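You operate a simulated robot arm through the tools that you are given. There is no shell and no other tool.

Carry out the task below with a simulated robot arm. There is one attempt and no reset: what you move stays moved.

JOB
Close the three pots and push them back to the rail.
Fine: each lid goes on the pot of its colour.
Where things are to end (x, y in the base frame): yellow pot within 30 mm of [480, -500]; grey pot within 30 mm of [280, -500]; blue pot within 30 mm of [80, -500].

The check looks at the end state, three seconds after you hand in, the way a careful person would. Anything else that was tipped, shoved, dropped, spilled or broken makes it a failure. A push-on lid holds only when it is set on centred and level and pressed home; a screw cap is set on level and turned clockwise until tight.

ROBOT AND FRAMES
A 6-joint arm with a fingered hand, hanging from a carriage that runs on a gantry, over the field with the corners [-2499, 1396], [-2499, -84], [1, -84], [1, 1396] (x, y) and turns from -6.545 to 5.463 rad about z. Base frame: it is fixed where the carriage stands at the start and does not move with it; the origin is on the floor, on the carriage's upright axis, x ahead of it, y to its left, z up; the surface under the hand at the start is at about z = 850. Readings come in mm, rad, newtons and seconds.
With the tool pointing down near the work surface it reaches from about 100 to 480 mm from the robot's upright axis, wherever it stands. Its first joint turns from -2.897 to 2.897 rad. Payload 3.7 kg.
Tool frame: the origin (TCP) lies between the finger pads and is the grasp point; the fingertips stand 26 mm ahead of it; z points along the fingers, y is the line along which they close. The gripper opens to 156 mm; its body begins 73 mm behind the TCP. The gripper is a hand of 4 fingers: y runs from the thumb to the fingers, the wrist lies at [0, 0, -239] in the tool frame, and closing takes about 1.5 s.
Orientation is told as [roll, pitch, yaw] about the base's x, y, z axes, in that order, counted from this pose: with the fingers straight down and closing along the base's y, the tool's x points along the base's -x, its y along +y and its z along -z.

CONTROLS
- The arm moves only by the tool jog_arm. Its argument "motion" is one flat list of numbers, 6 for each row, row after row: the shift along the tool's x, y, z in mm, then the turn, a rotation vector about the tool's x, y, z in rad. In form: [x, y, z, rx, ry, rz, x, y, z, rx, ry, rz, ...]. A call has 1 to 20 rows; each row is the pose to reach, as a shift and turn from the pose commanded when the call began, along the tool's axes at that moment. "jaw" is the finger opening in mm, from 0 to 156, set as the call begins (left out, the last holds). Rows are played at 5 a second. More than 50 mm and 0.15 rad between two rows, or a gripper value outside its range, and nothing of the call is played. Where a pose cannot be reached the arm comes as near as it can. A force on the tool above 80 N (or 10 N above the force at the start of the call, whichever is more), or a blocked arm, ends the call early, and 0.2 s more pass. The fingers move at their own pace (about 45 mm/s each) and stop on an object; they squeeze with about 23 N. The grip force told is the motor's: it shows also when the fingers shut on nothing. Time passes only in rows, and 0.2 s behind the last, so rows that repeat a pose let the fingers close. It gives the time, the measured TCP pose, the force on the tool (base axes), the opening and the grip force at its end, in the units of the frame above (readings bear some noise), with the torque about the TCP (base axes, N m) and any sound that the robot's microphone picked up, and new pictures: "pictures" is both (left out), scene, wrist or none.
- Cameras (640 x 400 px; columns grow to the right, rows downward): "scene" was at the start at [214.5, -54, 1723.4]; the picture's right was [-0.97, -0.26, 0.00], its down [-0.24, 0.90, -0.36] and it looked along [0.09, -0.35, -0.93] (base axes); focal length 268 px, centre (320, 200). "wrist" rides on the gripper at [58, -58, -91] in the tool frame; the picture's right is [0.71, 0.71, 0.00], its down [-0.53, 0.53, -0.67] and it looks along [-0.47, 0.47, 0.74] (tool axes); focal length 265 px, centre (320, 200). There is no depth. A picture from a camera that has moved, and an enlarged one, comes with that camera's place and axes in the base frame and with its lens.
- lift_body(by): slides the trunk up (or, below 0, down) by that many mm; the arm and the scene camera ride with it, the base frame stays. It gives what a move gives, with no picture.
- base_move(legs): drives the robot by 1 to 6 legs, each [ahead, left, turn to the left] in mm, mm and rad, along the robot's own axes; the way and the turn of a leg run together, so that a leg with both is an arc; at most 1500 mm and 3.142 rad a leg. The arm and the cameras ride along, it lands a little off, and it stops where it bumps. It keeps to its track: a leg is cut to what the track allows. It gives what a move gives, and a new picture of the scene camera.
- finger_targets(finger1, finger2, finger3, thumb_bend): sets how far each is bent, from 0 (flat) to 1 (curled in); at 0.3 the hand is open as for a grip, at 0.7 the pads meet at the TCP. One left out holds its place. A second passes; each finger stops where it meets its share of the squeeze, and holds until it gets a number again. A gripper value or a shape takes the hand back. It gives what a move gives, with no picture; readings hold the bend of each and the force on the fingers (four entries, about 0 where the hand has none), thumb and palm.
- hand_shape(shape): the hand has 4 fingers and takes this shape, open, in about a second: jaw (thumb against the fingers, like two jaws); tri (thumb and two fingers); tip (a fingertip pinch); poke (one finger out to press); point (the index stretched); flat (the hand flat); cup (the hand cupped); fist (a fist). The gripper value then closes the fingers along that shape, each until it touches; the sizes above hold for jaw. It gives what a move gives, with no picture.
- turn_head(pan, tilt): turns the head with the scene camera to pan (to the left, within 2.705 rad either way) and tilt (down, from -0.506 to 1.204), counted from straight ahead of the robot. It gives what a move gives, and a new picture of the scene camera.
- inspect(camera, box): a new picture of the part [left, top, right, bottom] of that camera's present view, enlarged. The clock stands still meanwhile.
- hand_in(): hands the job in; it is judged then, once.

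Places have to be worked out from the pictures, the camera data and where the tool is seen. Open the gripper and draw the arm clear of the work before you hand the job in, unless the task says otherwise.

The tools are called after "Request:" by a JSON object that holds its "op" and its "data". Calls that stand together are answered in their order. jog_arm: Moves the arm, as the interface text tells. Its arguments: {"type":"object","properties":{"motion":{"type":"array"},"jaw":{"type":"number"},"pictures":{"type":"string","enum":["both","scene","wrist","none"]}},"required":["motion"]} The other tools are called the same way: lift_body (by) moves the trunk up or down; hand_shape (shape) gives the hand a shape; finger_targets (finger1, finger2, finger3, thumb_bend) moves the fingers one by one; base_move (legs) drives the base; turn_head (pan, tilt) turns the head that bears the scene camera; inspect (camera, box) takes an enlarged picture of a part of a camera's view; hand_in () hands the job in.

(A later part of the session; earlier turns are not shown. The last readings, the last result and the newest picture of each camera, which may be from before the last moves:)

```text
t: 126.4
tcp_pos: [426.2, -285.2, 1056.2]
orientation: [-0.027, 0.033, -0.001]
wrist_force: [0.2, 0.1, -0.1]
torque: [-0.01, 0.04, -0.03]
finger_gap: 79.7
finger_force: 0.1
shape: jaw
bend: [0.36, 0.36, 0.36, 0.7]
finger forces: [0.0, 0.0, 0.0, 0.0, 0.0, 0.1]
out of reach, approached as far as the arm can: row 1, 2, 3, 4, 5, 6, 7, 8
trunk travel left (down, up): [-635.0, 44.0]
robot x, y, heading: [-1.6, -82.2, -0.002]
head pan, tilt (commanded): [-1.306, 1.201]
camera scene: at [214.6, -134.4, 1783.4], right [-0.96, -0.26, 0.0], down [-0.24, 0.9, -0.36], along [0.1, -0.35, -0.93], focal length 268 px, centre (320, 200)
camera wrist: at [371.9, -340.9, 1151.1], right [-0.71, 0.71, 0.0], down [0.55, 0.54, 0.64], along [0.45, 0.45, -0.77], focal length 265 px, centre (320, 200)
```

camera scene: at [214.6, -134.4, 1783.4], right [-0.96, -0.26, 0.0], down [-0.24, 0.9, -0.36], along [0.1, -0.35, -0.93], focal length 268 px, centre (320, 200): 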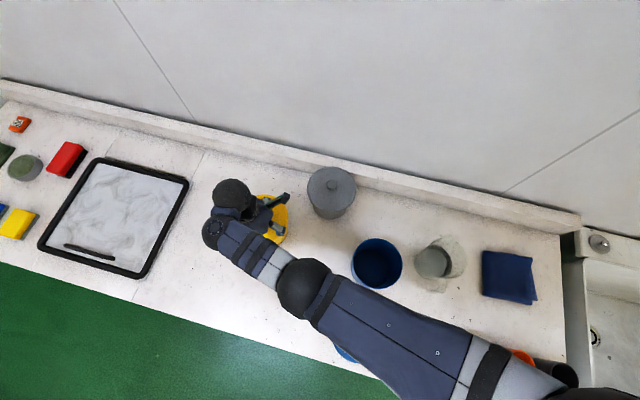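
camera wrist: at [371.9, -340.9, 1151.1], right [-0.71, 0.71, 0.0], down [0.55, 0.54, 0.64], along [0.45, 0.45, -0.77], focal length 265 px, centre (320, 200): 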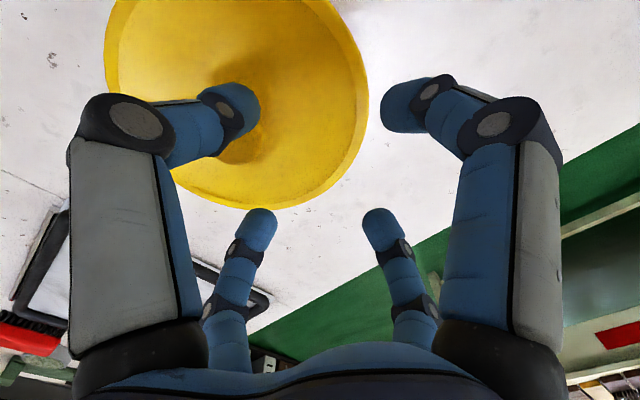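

Still stuck in the folded-wrist branch (the forearm end is outboard of the hand). I'll raise the trunk the last 44 mm for clearance and unwind by leaning the hand outward again, which is where the branch last looked right.

Request:
{"op": "lift_body", "data": {"by": 44}}

Request:
{"op": "jog_arm", "data": {"motion": [0, 0, 0, 0.03, -0.05, 0, 0, 0, 0, 0.06, -0.1, 0, 0, 0, 0, 0.09, -0.16, 0, 0, 0, 0, 0.13, -0.23, 0, 0, 0, 0, 0.17, -0.31, 0, 0, 0, 0, 0.17, -0.31, 0, 0, 0, 0, 0.17, -0.31, 0]}}

```text
t: 127.3
tcp_pos: [426.0, -285.7, 1100.4]
orientation: [-0.027, 0.031, -0.001]
wrist_force: [0.3, -0.1, -1.1]
torque: [0.0, -0.04, 0.02]
finger_gap: 79.5
finger_force: 0.0
shape: jaw
bend: [0.36, 0.36, 0.36, 0.7]
finger forces: [0.0, 0.1, 0.0, 0.0, 0.0, 0.0]
trunk travel left (down, up): [-679.0, 0.0]
robot x, y, heading: [0.2, -81.0, -0.0]
head pan, tilt (commanded): [-1.306, 1.201]
```

```text
t: 128.9
tcp_pos: [426.1, -287.3, 1100.7]
orientation: [-0.204, -0.277, 0.032]
wrist_force: [-0.1, -0.3, 0.2]
torque: [-0.02, 0.03, -0.01]
finger_gap: 79.4
finger_force: 0.1
shape: jaw
bend: [0.36, 0.36, 0.36, 0.7]
finger forces: [0.0, 0.0, 0.0, 0.1, 0.1, 0.1]
out of reach, approached as far as the arm can: row 1, 2
trunk travel left (down, up): [-679.0, 0.0]
robot x, y, heading: [-0.3, -79.1, 0.002]
head pan, tilt (commanded): [-1.306, 1.201]
camera scene: at [214.7, -134.4, 1827.4], right [-0.96, -0.26, 0.0], down [-0.24, 0.9, -0.36], along [0.1, -0.35, -0.93], focal length 268 px, centre (320, 200)
camera wrist: at [345.3, -327.0, 1182.3], right [-0.66, 0.67, -0.33], down [0.33, 0.66, 0.67], along [0.67, 0.33, -0.66], focal length 265 px, centre (320, 200)
```

scene: 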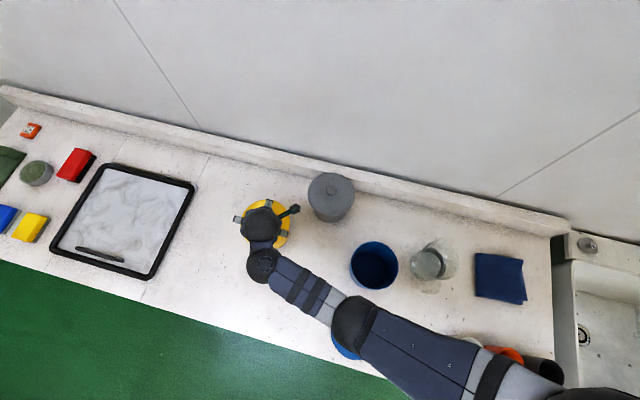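
wrist: 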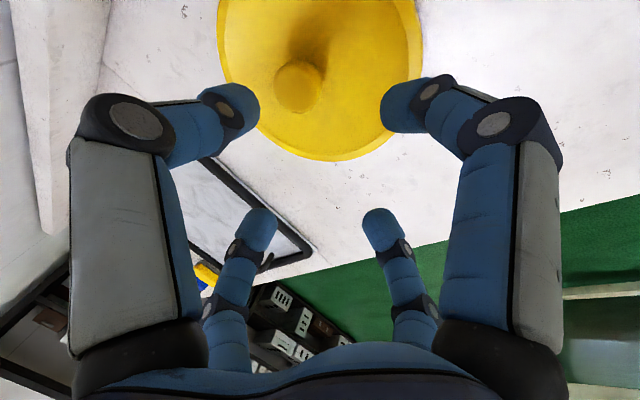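

The commanded and measured poses agree again here. From this clear height I'll move inward to the middle of the workspace while turning upright slowly, to get the wrist back into its straight configuration.

Request:
{"op": "jog_arm", "data": {"motion": [12, 6, 4, -0.01, 0.015, 0, 24, 12, 8, -0.02, 0.03, 0, 36, 18, 12, -0.04, 0.06, 0, 48, 24, 16, -0.06, 0.09, 0, 60, 30, 20, -0.08, 0.12, 0, 72, 36, 24, -0.1, 0.15, 0, 84, 42, 28, -0.12, 0.18, 0, 96, 48, 32, -0.14, 0.21, 0, 108, 54, 36, -0.16, 0.24, 0, 120, 60, 40, -0.18, 0.26, 0, 130, 66, 42, -0.198, 0.28, 0, 130, 66, 42, -0.198, 0.28, 0, 130, 66, 42, -0.198, 0.28, 0]}}

```text
t: 131.7
tcp_pos: [314.3, -234.0, 1011.5]
orientation: [-0.002, 0.002, 0.004]
wrist_force: [0.6, -0.6, -0.3]
torque: [-0.01, -0.01, 0.02]
finger_gap: 79.5
finger_force: 0.0
shape: jaw
bend: [0.36, 0.36, 0.36, 0.7]
finger forces: [0.0, 0.0, 0.0, 0.1, 0.0, 0.0]
trunk travel left (down, up): [-679.0, 0.0]
robot x, y, heading: [1.1, -83.6, -0.0]
head pan, tilt (commanded): [-1.306, 1.201]
camera scene: at [214.7, -134.4, 1827.4], right [-0.96, -0.26, 0.0], down [-0.24, 0.9, -0.36], along [0.1, -0.35, -0.93], focal length 268 px, centre (320, 200)
camera wrist: at [258.2, -291.4, 1104.4], right [-0.71, 0.7, 0.0], down [0.52, 0.53, 0.67], along [0.47, 0.47, -0.75], focal length 265 px, centre (320, 200)
```

scene: 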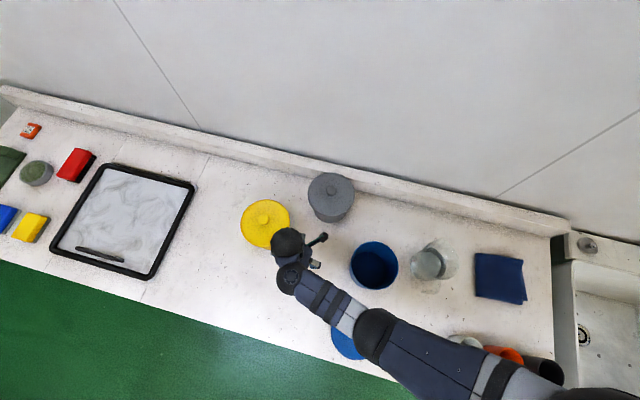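
wrist: 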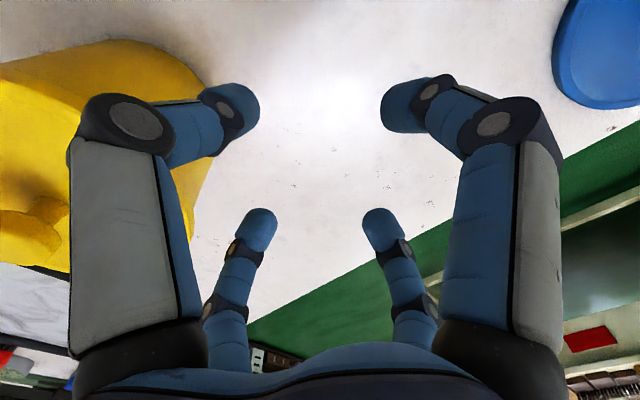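

Upright at (314, −234) without complaint, though the wrist link is still turned relative to the forearm. I'll test what a small yaw of the hand does to that link.

Request:
{"op": "jog_arm", "data": {"motion": [0, 0, -10, 0, 0, -0.1, 0, 0, -20, 0, 0, -0.2, 0, 0, -30, 0, 0, -0.3, 0, 0, -40, 0, 0, -0.4, 0, 0, -40, 0, 0, -0.4], "pictures": "scene"}}

Request:
{"op": "inspect", "data": {"camera": "scene", "box": [240, 200, 420, 380]}}

```text
t: 132.9
tcp_pos: [315.2, -233.7, 1052.3]
orientation: [0.0, 0.003, 0.404]
wrist_force: [0.7, -0.3, -0.1]
torque: [0.03, 0.0, 0.03]
finger_gap: 79.9
finger_force: 0.0
shape: jaw
bend: [0.36, 0.36, 0.36, 0.7]
finger forces: [0.1, 0.0, 0.1, 0.0, 0.0, 0.0]
out of reach, approached as far as the arm can: row 1, 2, 3
trunk travel left (down, up): [-679.0, 0.0]
robot x, y, heading: [-1.1, -79.9, -0.001]
head pan, tilt (commanded): [-1.306, 1.201]
camera scene: at [214.6, -134.4, 1827.4], right [-0.96, -0.26, 0.0], down [-0.24, 0.9, -0.36], along [0.1, -0.35, -0.93], focal length 268 px, centre (320, 200)
```

scene: 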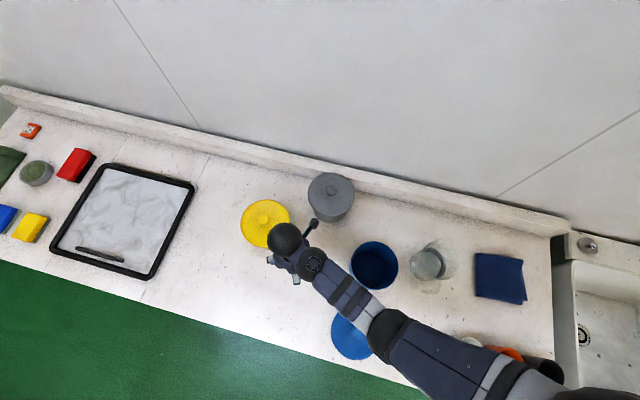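

```text
2.22 times, centred on (330, 290) of scene
camera zoom: at [214.6, -134.4, 1827.4], right [-0.96, -0.26, 0.0], down [-0.24, 0.9, -0.36], along [0.1, -0.35, -0.93], focal length 595 px, centre (298, 0)
```

zoom: 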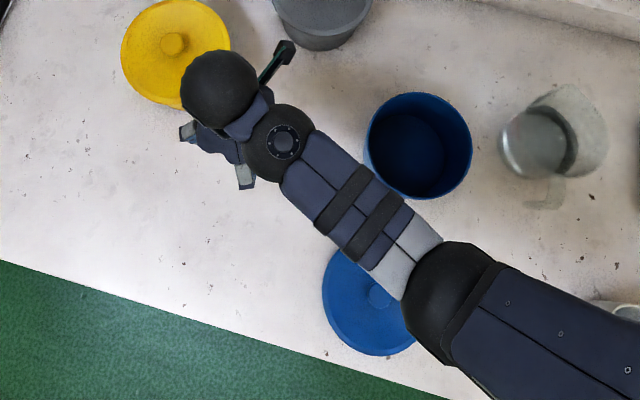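

The wrist has straightened. Now I'll turn the yaw back to zero and see whether it stays straight.

Request:
{"op": "jog_arm", "data": {"motion": [0, 0, 0, 0, 0, 0.1, 0, 0, 0, 0, 0, 0.2, 0, 0, 0, 0, 0, 0.3, 0, 0, 0, 0, 0, 0.404, 0, 0, 0, 0, 0, 0.404], "pictures": "scene"}}

```text
t: 134.1
tcp_pos: [315.4, -233.6, 1052.4]
orientation: [-0.003, 0.004, 0.001]
wrist_force: [-0.5, -0.4, 1.8]
torque: [-0.01, 0.03, 0.03]
finger_gap: 79.9
finger_force: 0.1
shape: jaw
bend: [0.36, 0.36, 0.36, 0.7]
finger forces: [0.1, 0.1, 0.1, 0.0, 0.1, 0.1]
trunk travel left (down, up): [-679.0, 0.0]
robot x, y, heading: [-0.2, -79.9, -0.002]
head pan, tilt (commanded): [-1.306, 1.201]
camera scene: at [214.7, -134.4, 1827.4], right [-0.96, -0.26, 0.0], down [-0.24, 0.9, -0.36], along [0.1, -0.35, -0.93], focal length 268 px, centre (320, 200)
```

scene: 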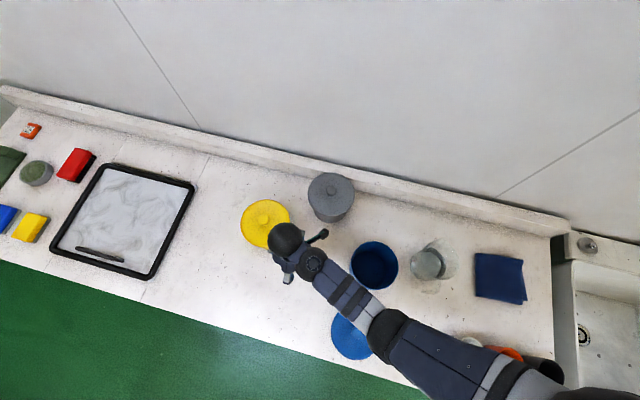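

Back in the straight configuration with yaw zero. Let me measure the yellow and grey pots precisely now that the view is clear.

Request:
{"op": "inspect", "data": {"camera": "scene", "box": [230, 185, 300, 255]}}

Request:
{"op": "inspect", "data": {"camera": "scene", "box": [300, 160, 370, 230]}}

```text
5.71 times, centred on (265, 220) of scene
camera zoom: at [214.7, -134.4, 1827.4], right [-0.96, -0.26, 0.0], down [-0.24, 0.9, -0.36], along [0.1, -0.35, -0.93], focal length 1531 px, centre (634, 86)
```

zoom: 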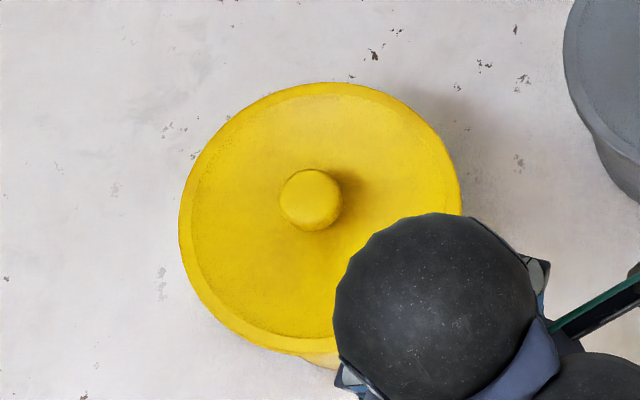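

```text
5.71 times, centred on (335, 195) of scene
camera zoom: at [214.7, -134.4, 1827.4], right [-0.96, -0.26, 0.0], down [-0.24, 0.9, -0.36], along [0.1, -0.35, -0.93], focal length 1531 px, centre (234, 229)
```

zoom: 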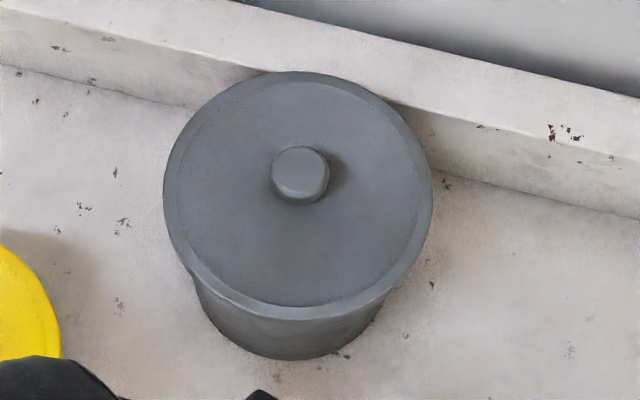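

Grey is still at (271.6, −487) and yellow stands at (456, −329). I'll lower the trunk to its start height here over free table, then work my way out at safe height to test reach near the rail.

Request:
{"op": "lift_body", "data": {"by": -104}}

Request:
{"op": "jog_arm", "data": {"motion": [0, -20, -15, 0, 0, 0, 0, -45, -33, 0, 0, 0, 0, -67, -52, 0, 0, 0, -5, -95, -70, 0, 0, 0, -10, -120, -85, 0, 0, 0, -15, -137, -92, 0, 0, 0, -35, -150, -98, 0, 0, 0, -60, -170, -104, 0, 0, 0, -85, -187, -108, 0, 0, 0, -105, -191, -108, 0, 0, 0, -122, -192, -108, 0, 0, 0, -122, -192, -108, 0, 0, 0], "jaw": 50}}

```text
t: 135.4
tcp_pos: [315.2, -234.3, 947.8]
orientation: [-0.002, 0.002, 0.002]
wrist_force: [0.3, 1.0, 0.1]
torque: [-0.01, 0.0, -0.01]
finger_gap: 79.5
finger_force: 0.1
shape: jaw
bend: [0.36, 0.36, 0.36, 0.7]
finger forces: [0.0, 0.0, 0.0, 0.1, 0.0, 0.0]
trunk travel left (down, up): [-575.0, 104.0]
robot x, y, heading: [-2.6, -84.0, -0.004]
head pan, tilt (commanded): [-1.306, 1.201]
```

```text
t: 138.1
tcp_pos: [434.6, -426.0, 1056.0]
orientation: [0.001, 0.001, 0.001]
wrist_force: [0.0, -0.3, -0.2]
torque: [0.0, 0.03, 0.03]
finger_gap: 50.7
finger_force: 0.1
shape: jaw
bend: [0.46, 0.46, 0.46, 0.7]
finger forces: [0.0, 0.0, 0.1, 0.0, 0.1, 0.0]
trunk travel left (down, up): [-575.0, 104.0]
robot x, y, heading: [0.3, -79.0, -0.002]
head pan, tilt (commanded): [-1.306, 1.201]
camera scene: at [214.7, -134.5, 1723.4], right [-0.96, -0.26, 0.0], down [-0.24, 0.9, -0.36], along [0.1, -0.35, -0.93], focal length 268 px, centre (320, 200)
camera wrist: at [378.0, -484.5, 1147.6], right [-0.71, 0.71, 0.0], down [0.53, 0.53, 0.67], along [0.47, 0.47, -0.74], focal length 265 px, centre (320, 200)
```

scene: 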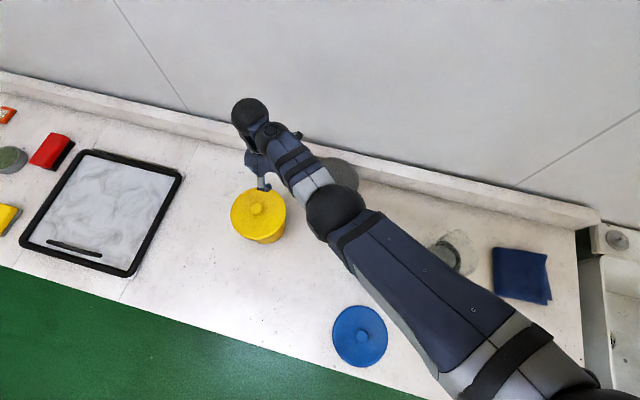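
wrist: 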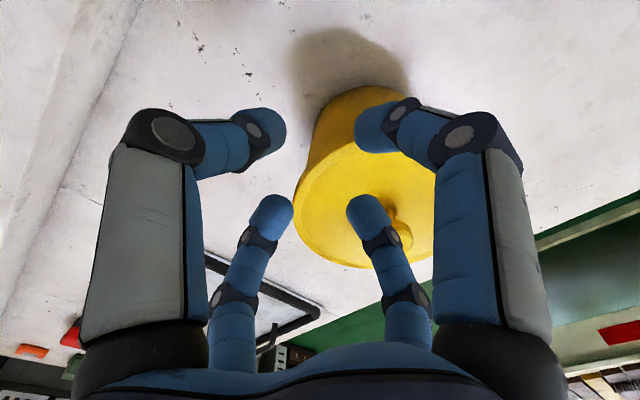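

Excellent – in the straight configuration the arm reaches (435, −426) vertically with no complaint. I'll step the trunk down a bit (raising the hand in between) to see how far out vertical reach can go.

Request:
{"op": "lift_body", "data": {"by": -35}}

Request:
{"op": "jog_arm", "data": {"motion": [0, -6, -12, 0, 0, 0, 0, -12, -24, 0, 0, 0, 0, -18, -35, 0, 0, 0, -4, -26, -35, 0, 0, 0, -8, -34, -35, 0, 0, 0, -12, -42, -35, 0, 0, 0, -12, -42, -35, 0, 0, 0]}}

```text
t: 138.8
tcp_pos: [435.0, -426.8, 1021.8]
orientation: [0.0, 0.0, 0.003]
wrist_force: [0.8, -0.4, 0.9]
torque: [0.0, 0.0, 0.0]
finger_gap: 50.5
finger_force: 0.1
shape: jaw
bend: [0.46, 0.46, 0.46, 0.7]
finger forces: [0.0, 0.0, 0.0, 0.1, 0.0, 0.1]
trunk travel left (down, up): [-540.0, 139.0]
robot x, y, heading: [-3.7, -78.7, 0.003]
head pan, tilt (commanded): [-1.306, 1.201]
```

```text
t: 140.4
tcp_pos: [442.7, -459.8, 1057.1]
orientation: [0.0, 0.0, 0.001]
wrist_force: [0.1, 0.2, 0.1]
torque: [0.03, -0.01, -0.03]
finger_gap: 50.5
finger_force: 0.1
shape: jaw
bend: [0.46, 0.46, 0.46, 0.7]
finger forces: [0.1, 0.1, 0.0, 0.1, 0.0, 0.1]
out of reach, approached as far as the arm can: row 6, 7
trunk travel left (down, up): [-540.0, 139.0]
robot x, y, heading: [-3.7, -80.2, -0.001]
head pan, tilt (commanded): [-1.306, 1.201]
camera scene: at [214.6, -134.4, 1688.4], right [-0.96, -0.26, 0.0], down [-0.24, 0.9, -0.36], along [0.1, -0.35, -0.93], focal length 268 px, centre (320, 200)
camera wrist: at [384.8, -517.5, 1148.2], right [-0.71, 0.71, 0.0], down [0.53, 0.53, 0.67], along [0.47, 0.47, -0.74], focal length 265 px, centre (320, 200)
```

scene: 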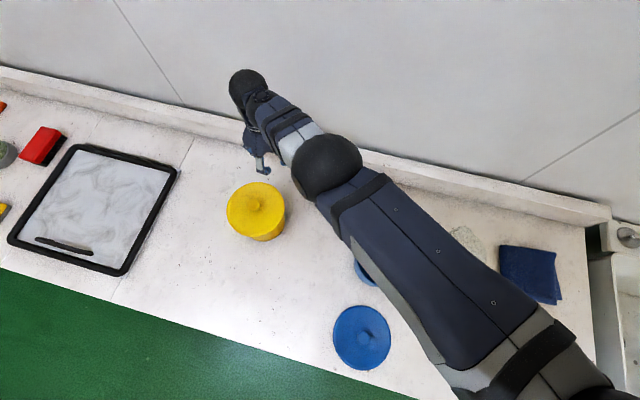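
wrist: 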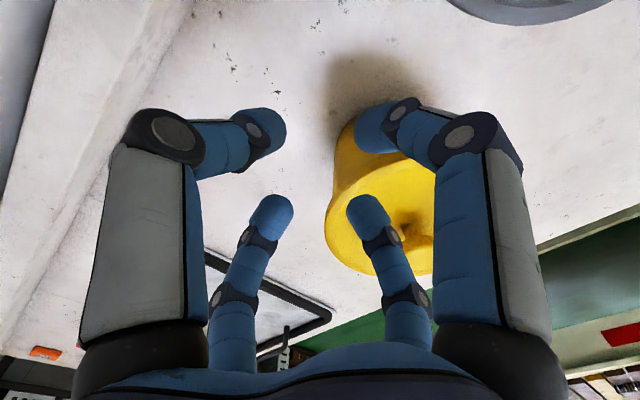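

Vertical reach extends to about 583 mm here, so only the last few centimetres will need a slight lean. I'll go back over the yellow knob (TCP ≈ (454, −329)) in this good configuration.

Request:
{"op": "jog_arm", "data": {"motion": [-1, 10, 0, 0, 0, 0, -3, 30, 0, 0, 0, 0, -5, 55, 0, 0, 0, 0, -7, 80, 0, 0, 0, 0, -9, 105, 0, 0, 0, 0, -11, 124, 0, 0, 0, 0, -11.6, 130.3, 0, 0, 0, 0, -11.6, 130.3, 0, 0, 0, 0], "jaw": 80}}

Request:
{"op": "inspect", "data": {"camera": "wrist", "box": [180, 0, 460, 240]}}

```text
t: 142.2
tcp_pos: [504.0, -354.8, 1041.0]
orientation: [0.002, 0.002, 0.002]
wrist_force: [0.2, 0.9, 0.8]
torque: [0.03, -0.03, 0.0]
finger_gap: 79.8
finger_force: 0.1
shape: jaw
bend: [0.36, 0.36, 0.36, 0.7]
finger forces: [0.0, 0.1, 0.0, 0.1, 0.0, 0.1]
out of reach, approached as far as the arm can: row 2, 3, 4, 5, 6, 7, 8
trunk travel left (down, up): [-540.0, 139.0]
robot x, y, heading: [-0.9, -80.5, -0.0]
head pan, tilt (commanded): [-1.306, 1.201]
camera scene: at [214.6, -134.4, 1688.4], right [-0.96, -0.26, 0.0], down [-0.24, 0.9, -0.36], along [0.1, -0.35, -0.93], focal length 268 px, centre (320, 200)
camera wrist: at [447.0, -412.4, 1131.9], right [-0.71, 0.71, 0.0], down [0.53, 0.53, 0.67], along [0.47, 0.47, -0.74], focal length 265 px, centre (320, 200)
```

scene: 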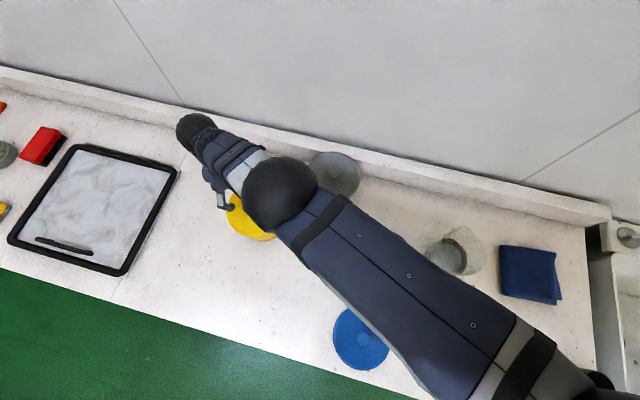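
wrist: 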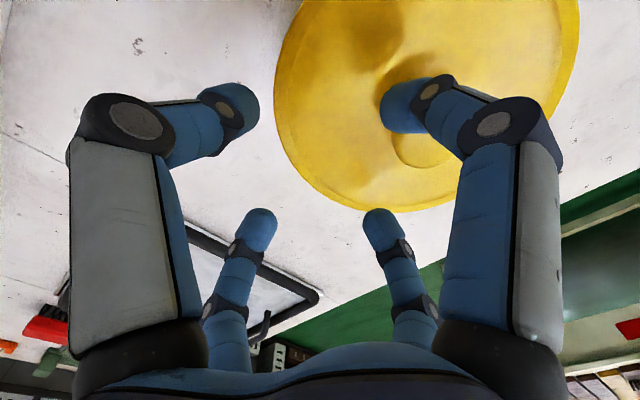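

```text
1.67 times, centred on (320, 120) of wrist
camera zoom: at [447.0, -412.4, 1131.9], right [-0.71, 0.71, 0.0], down [0.53, 0.53, 0.67], along [0.47, 0.47, -0.74], focal length 442 px, centre (320, 333)
```

zoom: 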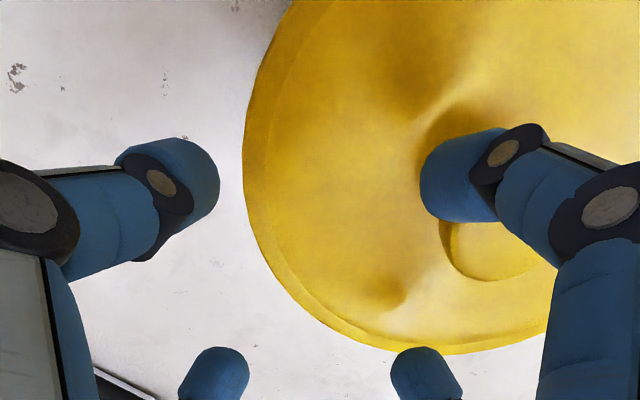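

The arm went dead straight and its elbow appears to have flipped the wrong way on the way back. I'll raise the trunk for clearance, stretch it out straight again and then draw inward, to let the elbow fold the right way.

Request:
{"op": "lift_body", "data": {"by": 35}}

Request:
{"op": "jog_arm", "data": {"motion": [-9, -5, 0, 0, 0, 0, -18, -10, 0, 0, 0, 0, -27, -15, 0, 0, 0, 0, -36, -20, 0, 0, 0, 0, -36, -20, 0, 0, 0, 0], "pictures": "scene"}}

```text
t: 143.0
tcp_pos: [503.9, -356.7, 1074.7]
orientation: [0.002, 0.001, 0.001]
wrist_force: [0.3, 0.2, 0.0]
torque: [-0.01, -0.01, -0.01]
finger_gap: 79.9
finger_force: 0.1
shape: jaw
bend: [0.36, 0.36, 0.36, 0.7]
finger forces: [0.0, 0.0, 0.0, 0.0, 0.1, 0.0]
trunk travel left (down, up): [-575.0, 104.0]
robot x, y, heading: [0.7, -80.5, -0.001]
head pan, tilt (commanded): [-1.306, 1.201]
```

```text
t: 144.2
tcp_pos: [506.2, -355.1, 1077.9]
orientation: [0.002, 0.002, 0.001]
wrist_force: [1.1, 0.0, 0.4]
torque: [0.0, -0.01, 0.0]
finger_gap: 79.7
finger_force: 0.1
shape: jaw
bend: [0.36, 0.36, 0.36, 0.7]
finger forces: [0.1, 0.0, 0.1, 0.0, 0.1, 0.0]
out of reach, approached as far as the arm can: row 1, 2, 3, 4, 5
trunk travel left (down, up): [-575.0, 104.0]
robot x, y, heading: [1.0, -78.4, 0.002]
head pan, tilt (commanded): [-1.306, 1.201]
camera scene: at [214.7, -134.4, 1723.4], right [-0.96, -0.26, 0.0], down [-0.24, 0.9, -0.36], along [0.1, -0.35, -0.93], focal length 268 px, centre (320, 200)
```

scene: 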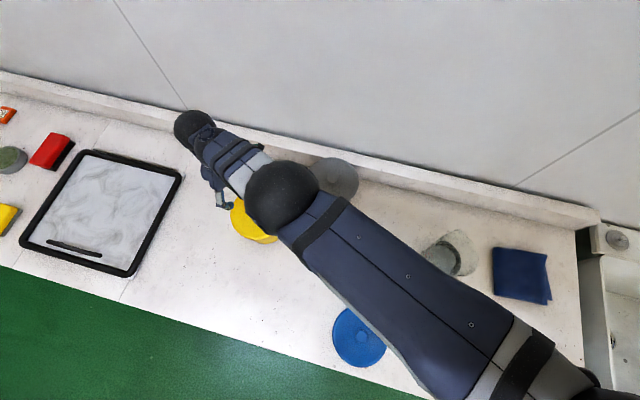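

It is fully stretched. Now drawing inward along the radial direction in small rows to see which way it folds.

Request:
{"op": "jog_arm", "data": {"motion": [4, 2, 0, 0, 0, 0, 9, 5, 0, 0, 0, 0, 14, 8, 0, 0, 0, 0, 20, 11, 0, 0, 0, 0, 27, 15, 0, 0, 0, 0, 35, 19, 0, 0, 0, 0, 44, 24, 0, 0, 0, 0, 44, 24, 0, 0, 0, 0], "pictures": "scene"}}

```text
t: 146.0
tcp_pos: [461.2, -332.4, 1080.6]
orientation: [0.001, 0.003, 0.002]
wrist_force: [0.4, -0.2, -0.3]
torque: [-0.01, -0.01, -0.01]
finger_gap: 79.6
finger_force: 0.1
shape: jaw
bend: [0.36, 0.36, 0.36, 0.7]
finger forces: [0.1, 0.0, 0.1, 0.0, 0.0, 0.1]
out of reach, approached as far as the arm can: row 2, 3
trunk travel left (down, up): [-575.0, 104.0]
robot x, y, heading: [-2.2, -81.0, -0.003]
head pan, tilt (commanded): [-1.306, 1.201]
camera scene: at [214.6, -134.4, 1723.4], right [-0.96, -0.26, 0.0], down [-0.24, 0.9, -0.36], along [0.1, -0.35, -0.93], focal length 268 px, centre (320, 200)
```

scene: 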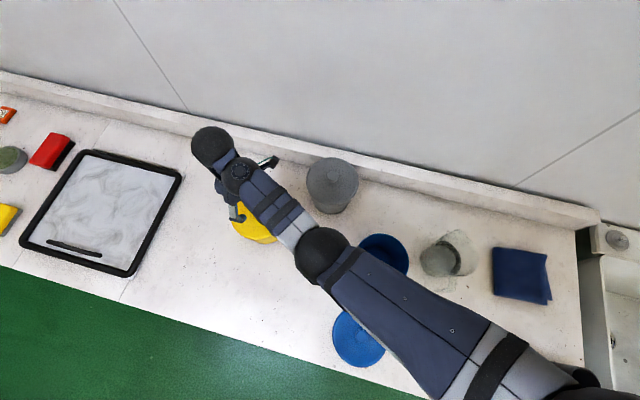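

The elbow folded the right way and the hand is upright at (461, −332, 1081). I'll centre over the yellow knob and check with the wrist camera.

Request:
{"op": "jog_arm", "data": {"motion": [3.5, 1.5, 0, 0, 0, 0, 6.9, 2.9, 0, 0, 0, 0, 6.9, 2.9, 0, 0, 0, 0], "pictures": "wrist"}}

Request:
{"op": "inspect", "data": {"camera": "wrist", "box": [180, 0, 460, 240]}}

```text
t: 146.8
tcp_pos: [455.0, -330.4, 1080.2]
orientation: [0.003, 0.002, 0.0]
wrist_force: [-1.0, -0.9, 0.5]
torque: [0.03, -0.01, 0.02]
finger_gap: 79.6
finger_force: 0.0
shape: jaw
bend: [0.36, 0.36, 0.36, 0.7]
finger forces: [0.0, 0.0, 0.0, 0.0, 0.0, 0.0]
trunk travel left (down, up): [-575.0, 104.0]
robot x, y, heading: [0.6, -83.4, -0.003]
head pan, tilt (commanded): [-1.306, 1.201]
camera wrist: at [397.9, -387.5, 1171.8], right [-0.71, 0.71, 0.0], down [0.53, 0.53, 0.67], along [0.47, 0.47, -0.74], focal length 265 px, centre (320, 200)
```

wrist: 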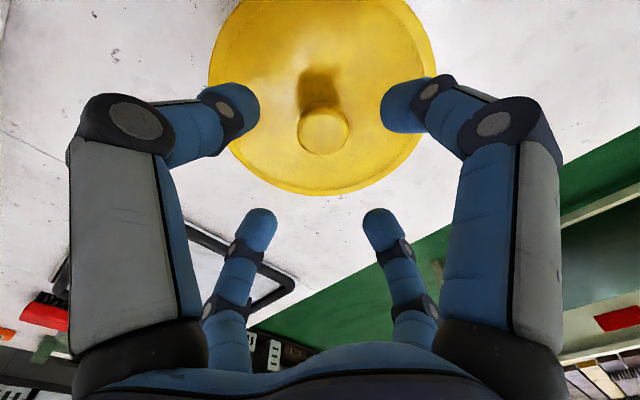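

```text
1.67 times, centred on (320, 120) of wrist
camera zoom: at [397.9, -387.5, 1171.8], right [-0.71, 0.71, 0.0], down [0.53, 0.53, 0.67], along [0.47, 0.47, -0.74], focal length 442 px, centre (320, 333)
```

zoom: 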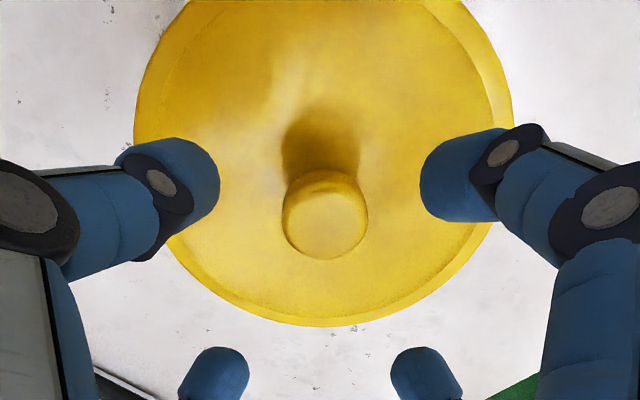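

Centred to within 2 mm. I'll lower the trunk 30, raise the hand 30 (so I keep outward reach), then bring the trunk down onto the knob.

Request:
{"op": "lift_body", "data": {"by": -30}}

Request:
{"op": "jog_arm", "data": {"motion": [-0.3, 1, -8, 0, 0, 0, -0.7, 2, -16, 0, 0, 0, -0.7, 2, -24, 0, 0, 0, -0.7, 2, -30, 0, 0, 0, -0.7, 2, -30, 0, 0, 0], "jaw": 72, "pictures": "scene"}}

```text
t: 147.6
tcp_pos: [456.2, -329.7, 1050.4]
orientation: [0.002, 0.004, 0.0]
wrist_force: [0.8, -0.3, 0.0]
torque: [0.0, 0.01, -0.01]
finger_gap: 79.9
finger_force: 0.0
shape: jaw
bend: [0.36, 0.36, 0.36, 0.7]
finger forces: [0.0, 0.1, 0.0, 0.0, 0.1, 0.1]
trunk travel left (down, up): [-545.0, 134.0]
robot x, y, heading: [2.5, -80.8, 0.002]
head pan, tilt (commanded): [-1.306, 1.201]
```

```text
t: 148.8
tcp_pos: [455.5, -329.5, 1079.4]
orientation: [0.003, 0.003, 0.001]
wrist_force: [0.0, -0.3, -0.4]
torque: [-0.02, 0.0, 0.01]
finger_gap: 72.5
finger_force: 0.0
shape: jaw
bend: [0.38, 0.38, 0.38, 0.7]
finger forces: [0.0, 0.0, 0.1, 0.0, 0.0, 0.1]
trunk travel left (down, up): [-545.0, 134.0]
robot x, y, heading: [-2.5, -80.9, -0.002]
head pan, tilt (commanded): [-1.306, 1.201]
camera scene: at [214.7, -134.4, 1693.4], right [-0.96, -0.26, 0.0], down [-0.24, 0.9, -0.36], along [0.1, -0.35, -0.93], focal length 268 px, centre (320, 200)
```

scene: 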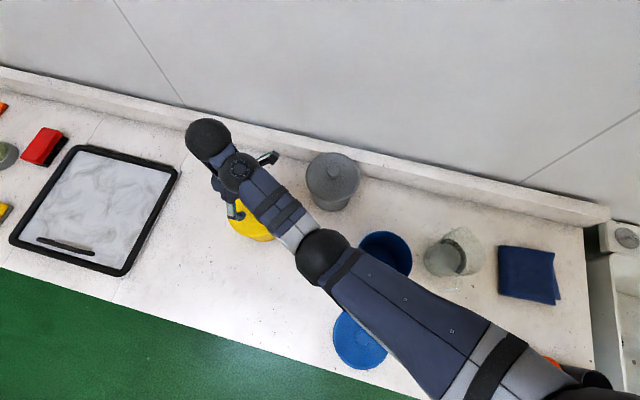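

In good shape. Lowering the trunk 60 mm so the open fingers come down around the knob.

Request:
{"op": "lift_body", "data": {"by": -60}}

Request:
{"op": "inspect", "data": {"camera": "wrist", "box": [180, 40, 460, 280]}}

```text
t: 149.8
tcp_pos: [455.6, -328.4, 1020.9]
orientation: [0.003, 0.001, 0.0]
wrist_force: [0.1, 0.2, 0.6]
torque: [0.0, 0.0, 0.03]
finger_gap: 72.4
finger_force: 0.1
shape: jaw
bend: [0.38, 0.38, 0.38, 0.7]
finger forces: [0.0, 0.0, 0.0, 0.0, 0.0, 0.0]
trunk travel left (down, up): [-485.0, 194.0]
robot x, y, heading: [4.3, -82.1, -0.002]
head pan, tilt (commanded): [-1.306, 1.201]
```

```text
1.67 times, centred on (320, 160) of wrist
camera zoom: at [399.0, -386.1, 1111.7], right [-0.71, 0.71, 0.0], down [0.53, 0.53, 0.67], along [0.47, 0.47, -0.74], focal length 442 px, centre (320, 267)
```

zoom: 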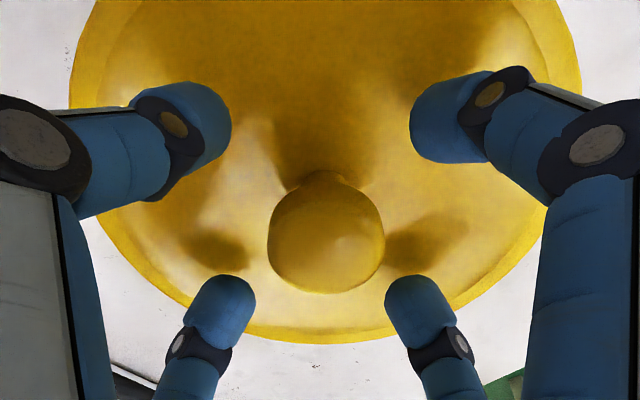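

The knob is well centred. Closing on it and going down the last 5 mm as the fingers come in.

Request:
{"op": "jog_arm", "data": {"motion": [0, 0, 0, 0, 0, 0, 0, 0, 0, 0, 0, 0, 0, 0, 1, 0, 0, 0, 0, 0, 3, 0, 0, 0, 0, 0, 5, 0, 0, 0, 0, 0, 5, 0, 0, 0, 0, 0, 5, 0, 0, 0, 0, 0, 5, 0, 0, 0], "jaw": 8, "pictures": "wrist"}}

```text
t: 151.6
tcp_pos: [455.2, -327.2, 1013.7]
orientation: [0.002, 0.002, 0.0]
wrist_force: [-0.4, -0.4, -2.8]
torque: [0.03, -0.03, 0.01]
finger_gap: 20.0
finger_force: 22.4
shape: jaw
bend: [0.77, 0.76, 0.76, 0.64]
finger forces: [18.0, 19.3, 16.7, 0.0, 19.4, 0.0]
trunk travel left (down, up): [-485.0, 194.0]
robot x, y, heading: [0.5, -81.9, 0.0]
head pan, tilt (commanded): [-1.306, 1.201]
camera wrist: at [399.1, -385.6, 1106.8], right [-0.71, 0.71, 0.0], down [0.53, 0.53, 0.67], along [0.47, 0.47, -0.74], focal length 265 px, centre (320, 200)
```

wrist: 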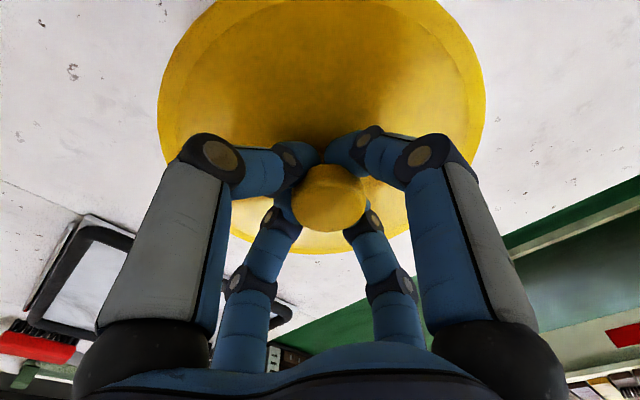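

Firm vertical grip. Sliding the yellow pot about 100 mm toward the rail, to (444, −428), staying a safe margin inside full stretch.

Request:
{"op": "jog_arm", "data": {"motion": [0.5, -4, 0, 0, 0, 0, 1.2, -11, 0, 0, 0, 0, 2.2, -19, 0, 0, 0, 0, 3.2, -28, 0, 0, 0, 0, 4.2, -37, 0, 0, 0, 0, 5.2, -46, 0, 0, 0, 0, 6.2, -55, 0, 0, 0, 0, 7.2, -64, 0, 0, 0, 0, 8.2, -73, 0, 0, 0, 0, 9.3, -82, 0, 0, 0, 0, 10.3, -91, 0, 0, 0, 0, 11, -97, 0, 0, 0, 0, 11.3, -100, 0, 0, 0, 0, 11.3, -100, 0, 0, 0, 0]}}

```text
t: 154.6
tcp_pos: [445.1, -427.3, 1014.4]
orientation: [0.001, 0.003, 0.0]
wrist_force: [0.3, 0.1, -2.9]
torque: [-0.01, -0.03, -0.02]
finger_gap: 19.9
finger_force: 22.7
shape: jaw
bend: [0.77, 0.76, 0.76, 0.64]
finger forces: [18.3, 19.7, 17.3, 0.0, 20.9, 0.1]
trunk travel left (down, up): [-485.0, 194.0]
robot x, y, heading: [-0.8, -80.7, -0.003]
head pan, tilt (commanded): [-1.306, 1.201]
camera scene: at [214.6, -134.4, 1633.3], right [-0.96, -0.26, 0.0], down [-0.24, 0.9, -0.36], along [0.09, -0.35, -0.93], focal length 268 px, centre (320, 200)
camera wrist: at [388.1, -485.5, 1106.2], right [-0.71, 0.71, 0.0], down [0.53, 0.53, 0.67], along [0.47, 0.47, -0.74], focal length 265 px, centre (320, 200)
```

scene: 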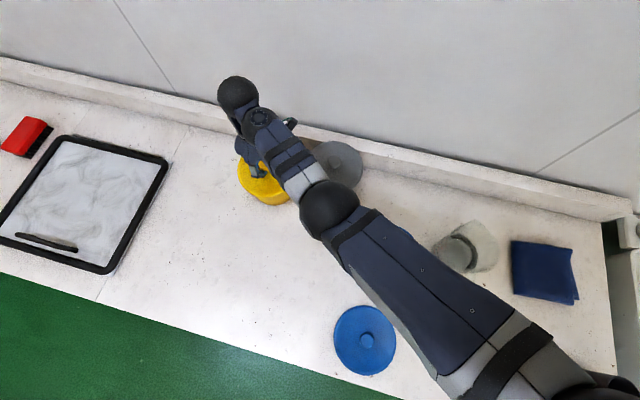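
wrist: 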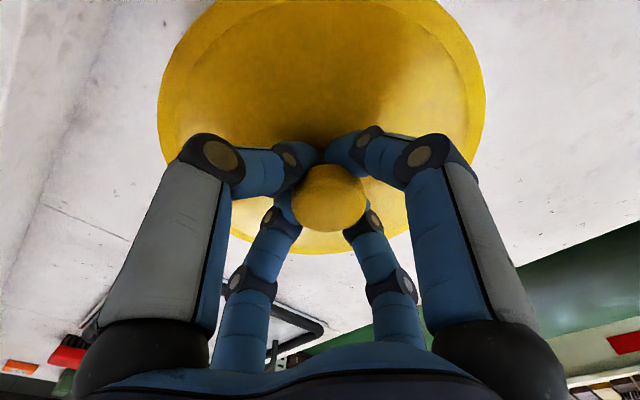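

Smooth all the way. I'll set the pot fully down, open the fingers while rising a little, and then lift off with the trunk.

Request:
{"op": "jog_arm", "data": {"motion": [0, 0, 1, 0, 0, 0, 0, 0, 2, 0, 0, 0, 0, 0, 3, 0, 0, 0, 0, 0, 3, 0, 0, 0], "pictures": "none"}}

Request:
{"op": "jog_arm", "data": {"motion": [0, 0, 0, 0, 0, 0, 0, 0, -2, 0, 0, 0, 0, 0, -5, 0, 0, 0, 0, 0, -8, 0, 0, 0, 0, 0, -8, 0, 0, 0, 0, 0, -8, 0, 0, 0], "jaw": 80, "pictures": "wrist"}}

```text
t: 155.6
tcp_pos: [445.7, -430.1, 1012.5]
orientation: [-0.001, -0.001, -0.001]
wrist_force: [0.8, -2.1, 4.8]
torque: [0.06, 0.04, 0.02]
finger_gap: 20.0
finger_force: 22.9
shape: jaw
bend: [0.77, 0.76, 0.76, 0.63]
finger forces: [19.0, 19.5, 17.8, 0.1, 26.3, 0.0]
trunk travel left (down, up): [-485.0, 194.0]
robot x, y, heading: [-0.8, -79.1, -0.002]
head pan, tilt (commanded): [-1.306, 1.201]
```

```text
t: 157.0
tcp_pos: [444.9, -429.1, 1019.4]
orientation: [0.0, 0.001, 0.002]
wrist_force: [-0.3, -0.2, 0.0]
torque: [0.02, -0.04, 0.03]
finger_gap: 79.4
finger_force: 0.1
shape: jaw
bend: [0.36, 0.36, 0.36, 0.7]
finger forces: [0.1, 0.0, 0.1, 0.1, 0.1, 0.0]
trunk travel left (down, up): [-485.0, 194.0]
robot x, y, heading: [-0.6, -79.0, -0.002]
head pan, tilt (commanded): [-1.306, 1.201]
camera wrist: at [387.8, -486.1, 1111.7], right [-0.71, 0.71, 0.0], down [0.53, 0.53, 0.67], along [0.47, 0.47, -0.74], focal length 265 px, centre (320, 200)
```

wrist: 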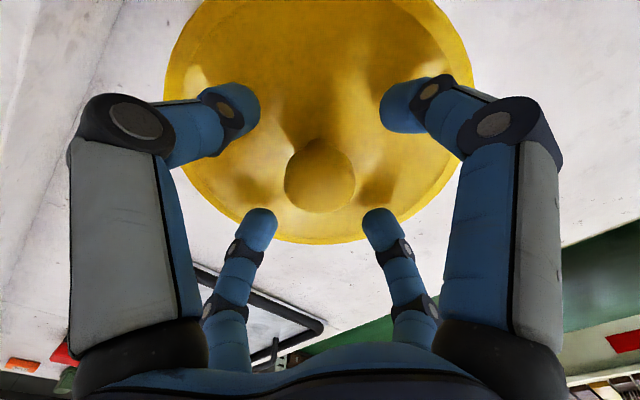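

Released cleanly. Raising with the trunk by 50 mm, then leaning the hand 0.22 rad outward along the arm's radial direction above the knob.

Request:
{"op": "lift_body", "data": {"by": 50}}

Request:
{"op": "jog_arm", "data": {"motion": [0.5, 0.4, 0, 0.028, -0.034, 0, 1.1, 0.9, 0, 0.057, -0.067, 0, 1.6, 1.4, 0, 0.085, -0.101, 0, 2.2, 1.8, 0, 0.113, -0.135, 0, 2.7, 2.3, 0, 0.1415, -0.1685, 0, 2.7, 2.3, 0, 0.1415, -0.1685, 0, 2.7, 2.3, 0, 0.1415, -0.1685, 0], "jaw": 64}}

Request:
{"op": "inspect", "data": {"camera": "wrist", "box": [180, 0, 460, 240]}}

```text
t: 157.9
tcp_pos: [443.5, -428.8, 1069.7]
orientation: [0.001, 0.002, 0.002]
wrist_force: [0.4, 0.0, -0.2]
torque: [-0.03, -0.01, -0.02]
finger_gap: 79.6
finger_force: 0.2
shape: jaw
bend: [0.36, 0.36, 0.36, 0.7]
finger forces: [0.0, 0.1, 0.0, 0.0, 0.0, 0.1]
trunk travel left (down, up): [-535.0, 144.0]
robot x, y, heading: [3.9, -81.5, 0.006]
head pan, tilt (commanded): [-1.306, 1.201]
```

```text
t: 159.5
tcp_pos: [441.4, -425.8, 1069.7]
orientation: [-0.142, -0.166, 0.011]
wrist_force: [0.3, 0.1, 0.3]
torque: [0.0, -0.02, -0.03]
finger_gap: 64.6
finger_force: 0.0
shape: jaw
bend: [0.41, 0.41, 0.41, 0.7]
finger forces: [0.1, 0.0, 0.0, 0.0, 0.0, 0.0]
trunk travel left (down, up): [-535.0, 144.0]
robot x, y, heading: [0.3, -80.9, 0.001]
head pan, tilt (commanded): [-1.306, 1.201]
camera scene: at [214.7, -134.4, 1683.4], right [-0.96, -0.26, 0.0], down [-0.24, 0.9, -0.36], along [0.1, -0.35, -0.93], focal length 268 px, centre (320, 200)
camera wrist: at [370.2, -470.9, 1157.7], right [-0.69, 0.69, -0.22], down [0.41, 0.62, 0.67], along [0.59, 0.37, -0.71], focal length 265 px, centre (320, 200)
```

scene: 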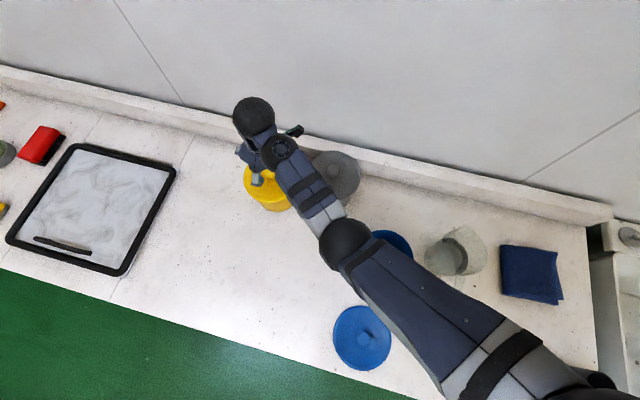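
wrist: 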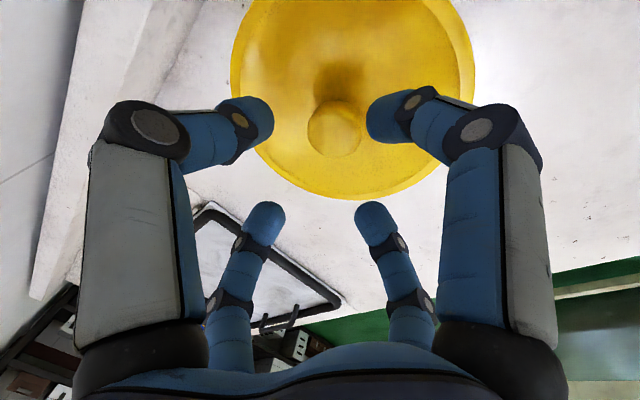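

```text
1.67 times, centred on (320, 120) of wrist
camera zoom: at [370.2, -470.9, 1157.7], right [-0.69, 0.69, -0.22], down [0.41, 0.62, 0.67], along [0.59, 0.37, -0.71], focal length 442 px, centre (320, 333)
```

zoom: 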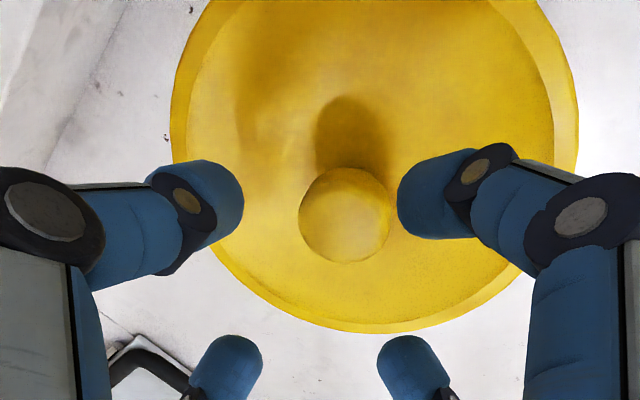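

No trouble this time, and the wrist stays straight. Shifting 1.5 mm and lowering the trunk 48 mm around the knob.

Request:
{"op": "jog_arm", "data": {"motion": [0, -1.5, 0.2, 0, 0, 0, 0, -1.5, 0.2, 0, 0, 0], "jaw": 60, "pictures": "none"}}

Request:
{"op": "lift_body", "data": {"by": -48}}

Request:
{"op": "inspect", "data": {"camera": "wrist", "box": [180, 40, 460, 280]}}

```text
t: 160.1
tcp_pos: [443.3, -427.3, 1069.3]
orientation: [-0.142, -0.166, 0.013]
wrist_force: [-0.4, -0.3, 0.1]
torque: [0.0, -0.02, 0.0]
finger_gap: 60.4
finger_force: 0.0
shape: jaw
bend: [0.42, 0.42, 0.42, 0.7]
finger forces: [0.1, 0.0, 0.1, 0.0, 0.0, 0.1]
trunk travel left (down, up): [-535.0, 144.0]
robot x, y, heading: [-0.2, -82.2, -0.001]
head pan, tilt (commanded): [-1.306, 1.201]
```

```text
t: 161.0
tcp_pos: [443.6, -428.3, 1022.2]
orientation: [-0.142, -0.166, 0.013]
wrist_force: [-0.5, 0.0, 0.8]
torque: [-0.02, -0.02, -0.01]
finger_gap: 60.4
finger_force: 0.1
shape: jaw
bend: [0.42, 0.42, 0.42, 0.7]
finger forces: [0.0, 0.0, 0.0, 0.0, 0.1, 0.1]
trunk travel left (down, up): [-487.0, 192.0]
robot x, y, heading: [0.9, -80.9, -0.0]
head pan, tilt (commanded): [-1.306, 1.201]
```

```text
1.67 times, centred on (320, 160) of wrist
camera zoom: at [370.7, -472.9, 1109.7], right [-0.69, 0.69, -0.22], down [0.41, 0.62, 0.67], along [0.59, 0.37, -0.71], focal length 442 px, centre (320, 267)
```

zoom: 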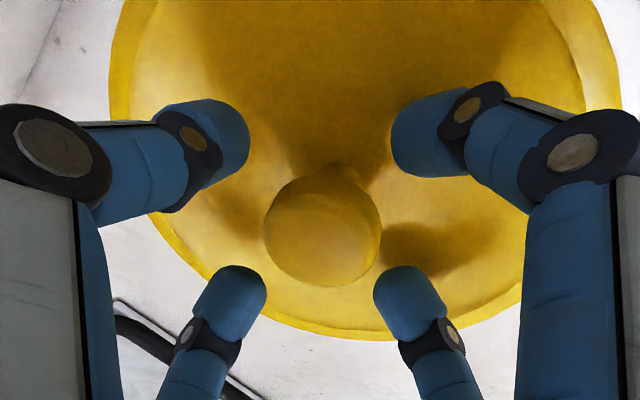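

Well centred. Closing on the knob with a small downward follow.

Request:
{"op": "jog_arm", "data": {"motion": [0, 0, 0, 0, 0, 0, 0, 0, 0, 0, 0, 0, 0.2, 0.1, 1, 0, 0, 0, 0.5, 0.4, 3, 0, 0, 0, 0.7, 0.6, 4, 0, 0, 0, 0.7, 0.6, 4, 0, 0, 0, 0.7, 0.6, 4, 0, 0, 0, 0.7, 0.6, 4, 0, 0, 0], "jaw": 8, "pictures": "wrist"}}

Request:
{"op": "inspect", "data": {"camera": "scene", "box": [215, 110, 325, 220]}}

```text
t: 162.8
tcp_pos: [443.1, -428.6, 1018.3]
orientation: [-0.144, -0.166, 0.012]
wrist_force: [-1.0, -0.1, 6.6]
torque: [-0.13, -0.11, -0.05]
finger_gap: 27.2
finger_force: 22.8
shape: jaw
bend: [0.77, 0.76, 0.77, 0.68]
finger forces: [15.5, 15.3, 20.1, 0.1, 18.9, 0.1]
trunk travel left (down, up): [-487.0, 192.0]
robot x, y, heading: [-1.0, -78.9, -0.007]
head pan, tilt (commanded): [-1.306, 1.201]
camera wrist: at [371.0, -472.9, 1106.1], right [-0.69, 0.69, -0.22], down [0.41, 0.62, 0.67], along [0.59, 0.37, -0.71], focal length 265 px, centre (320, 200)
```

wrist: 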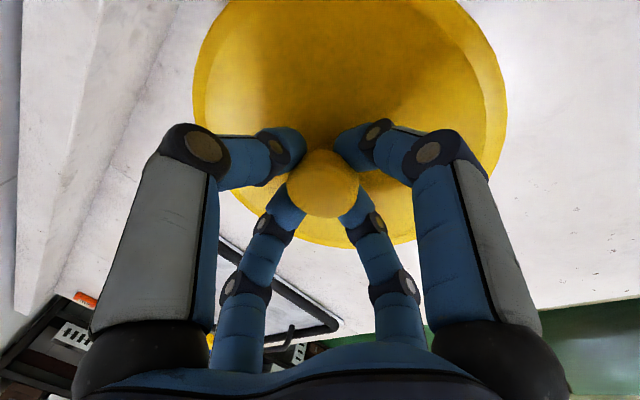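

```text
3.64 times, centred on (270, 165) of scene
camera zoom: at [214.8, -134.7, 1635.5], right [-0.96, -0.26, 0.0], down [-0.24, 0.9, -0.36], along [0.1, -0.35, -0.93], focal length 974 px, centre (502, 327)
```

zoom: 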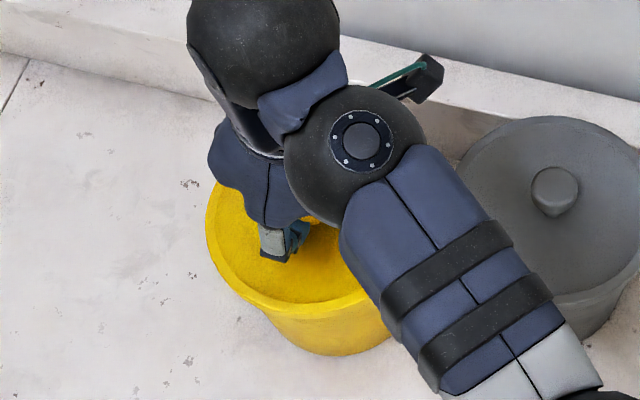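

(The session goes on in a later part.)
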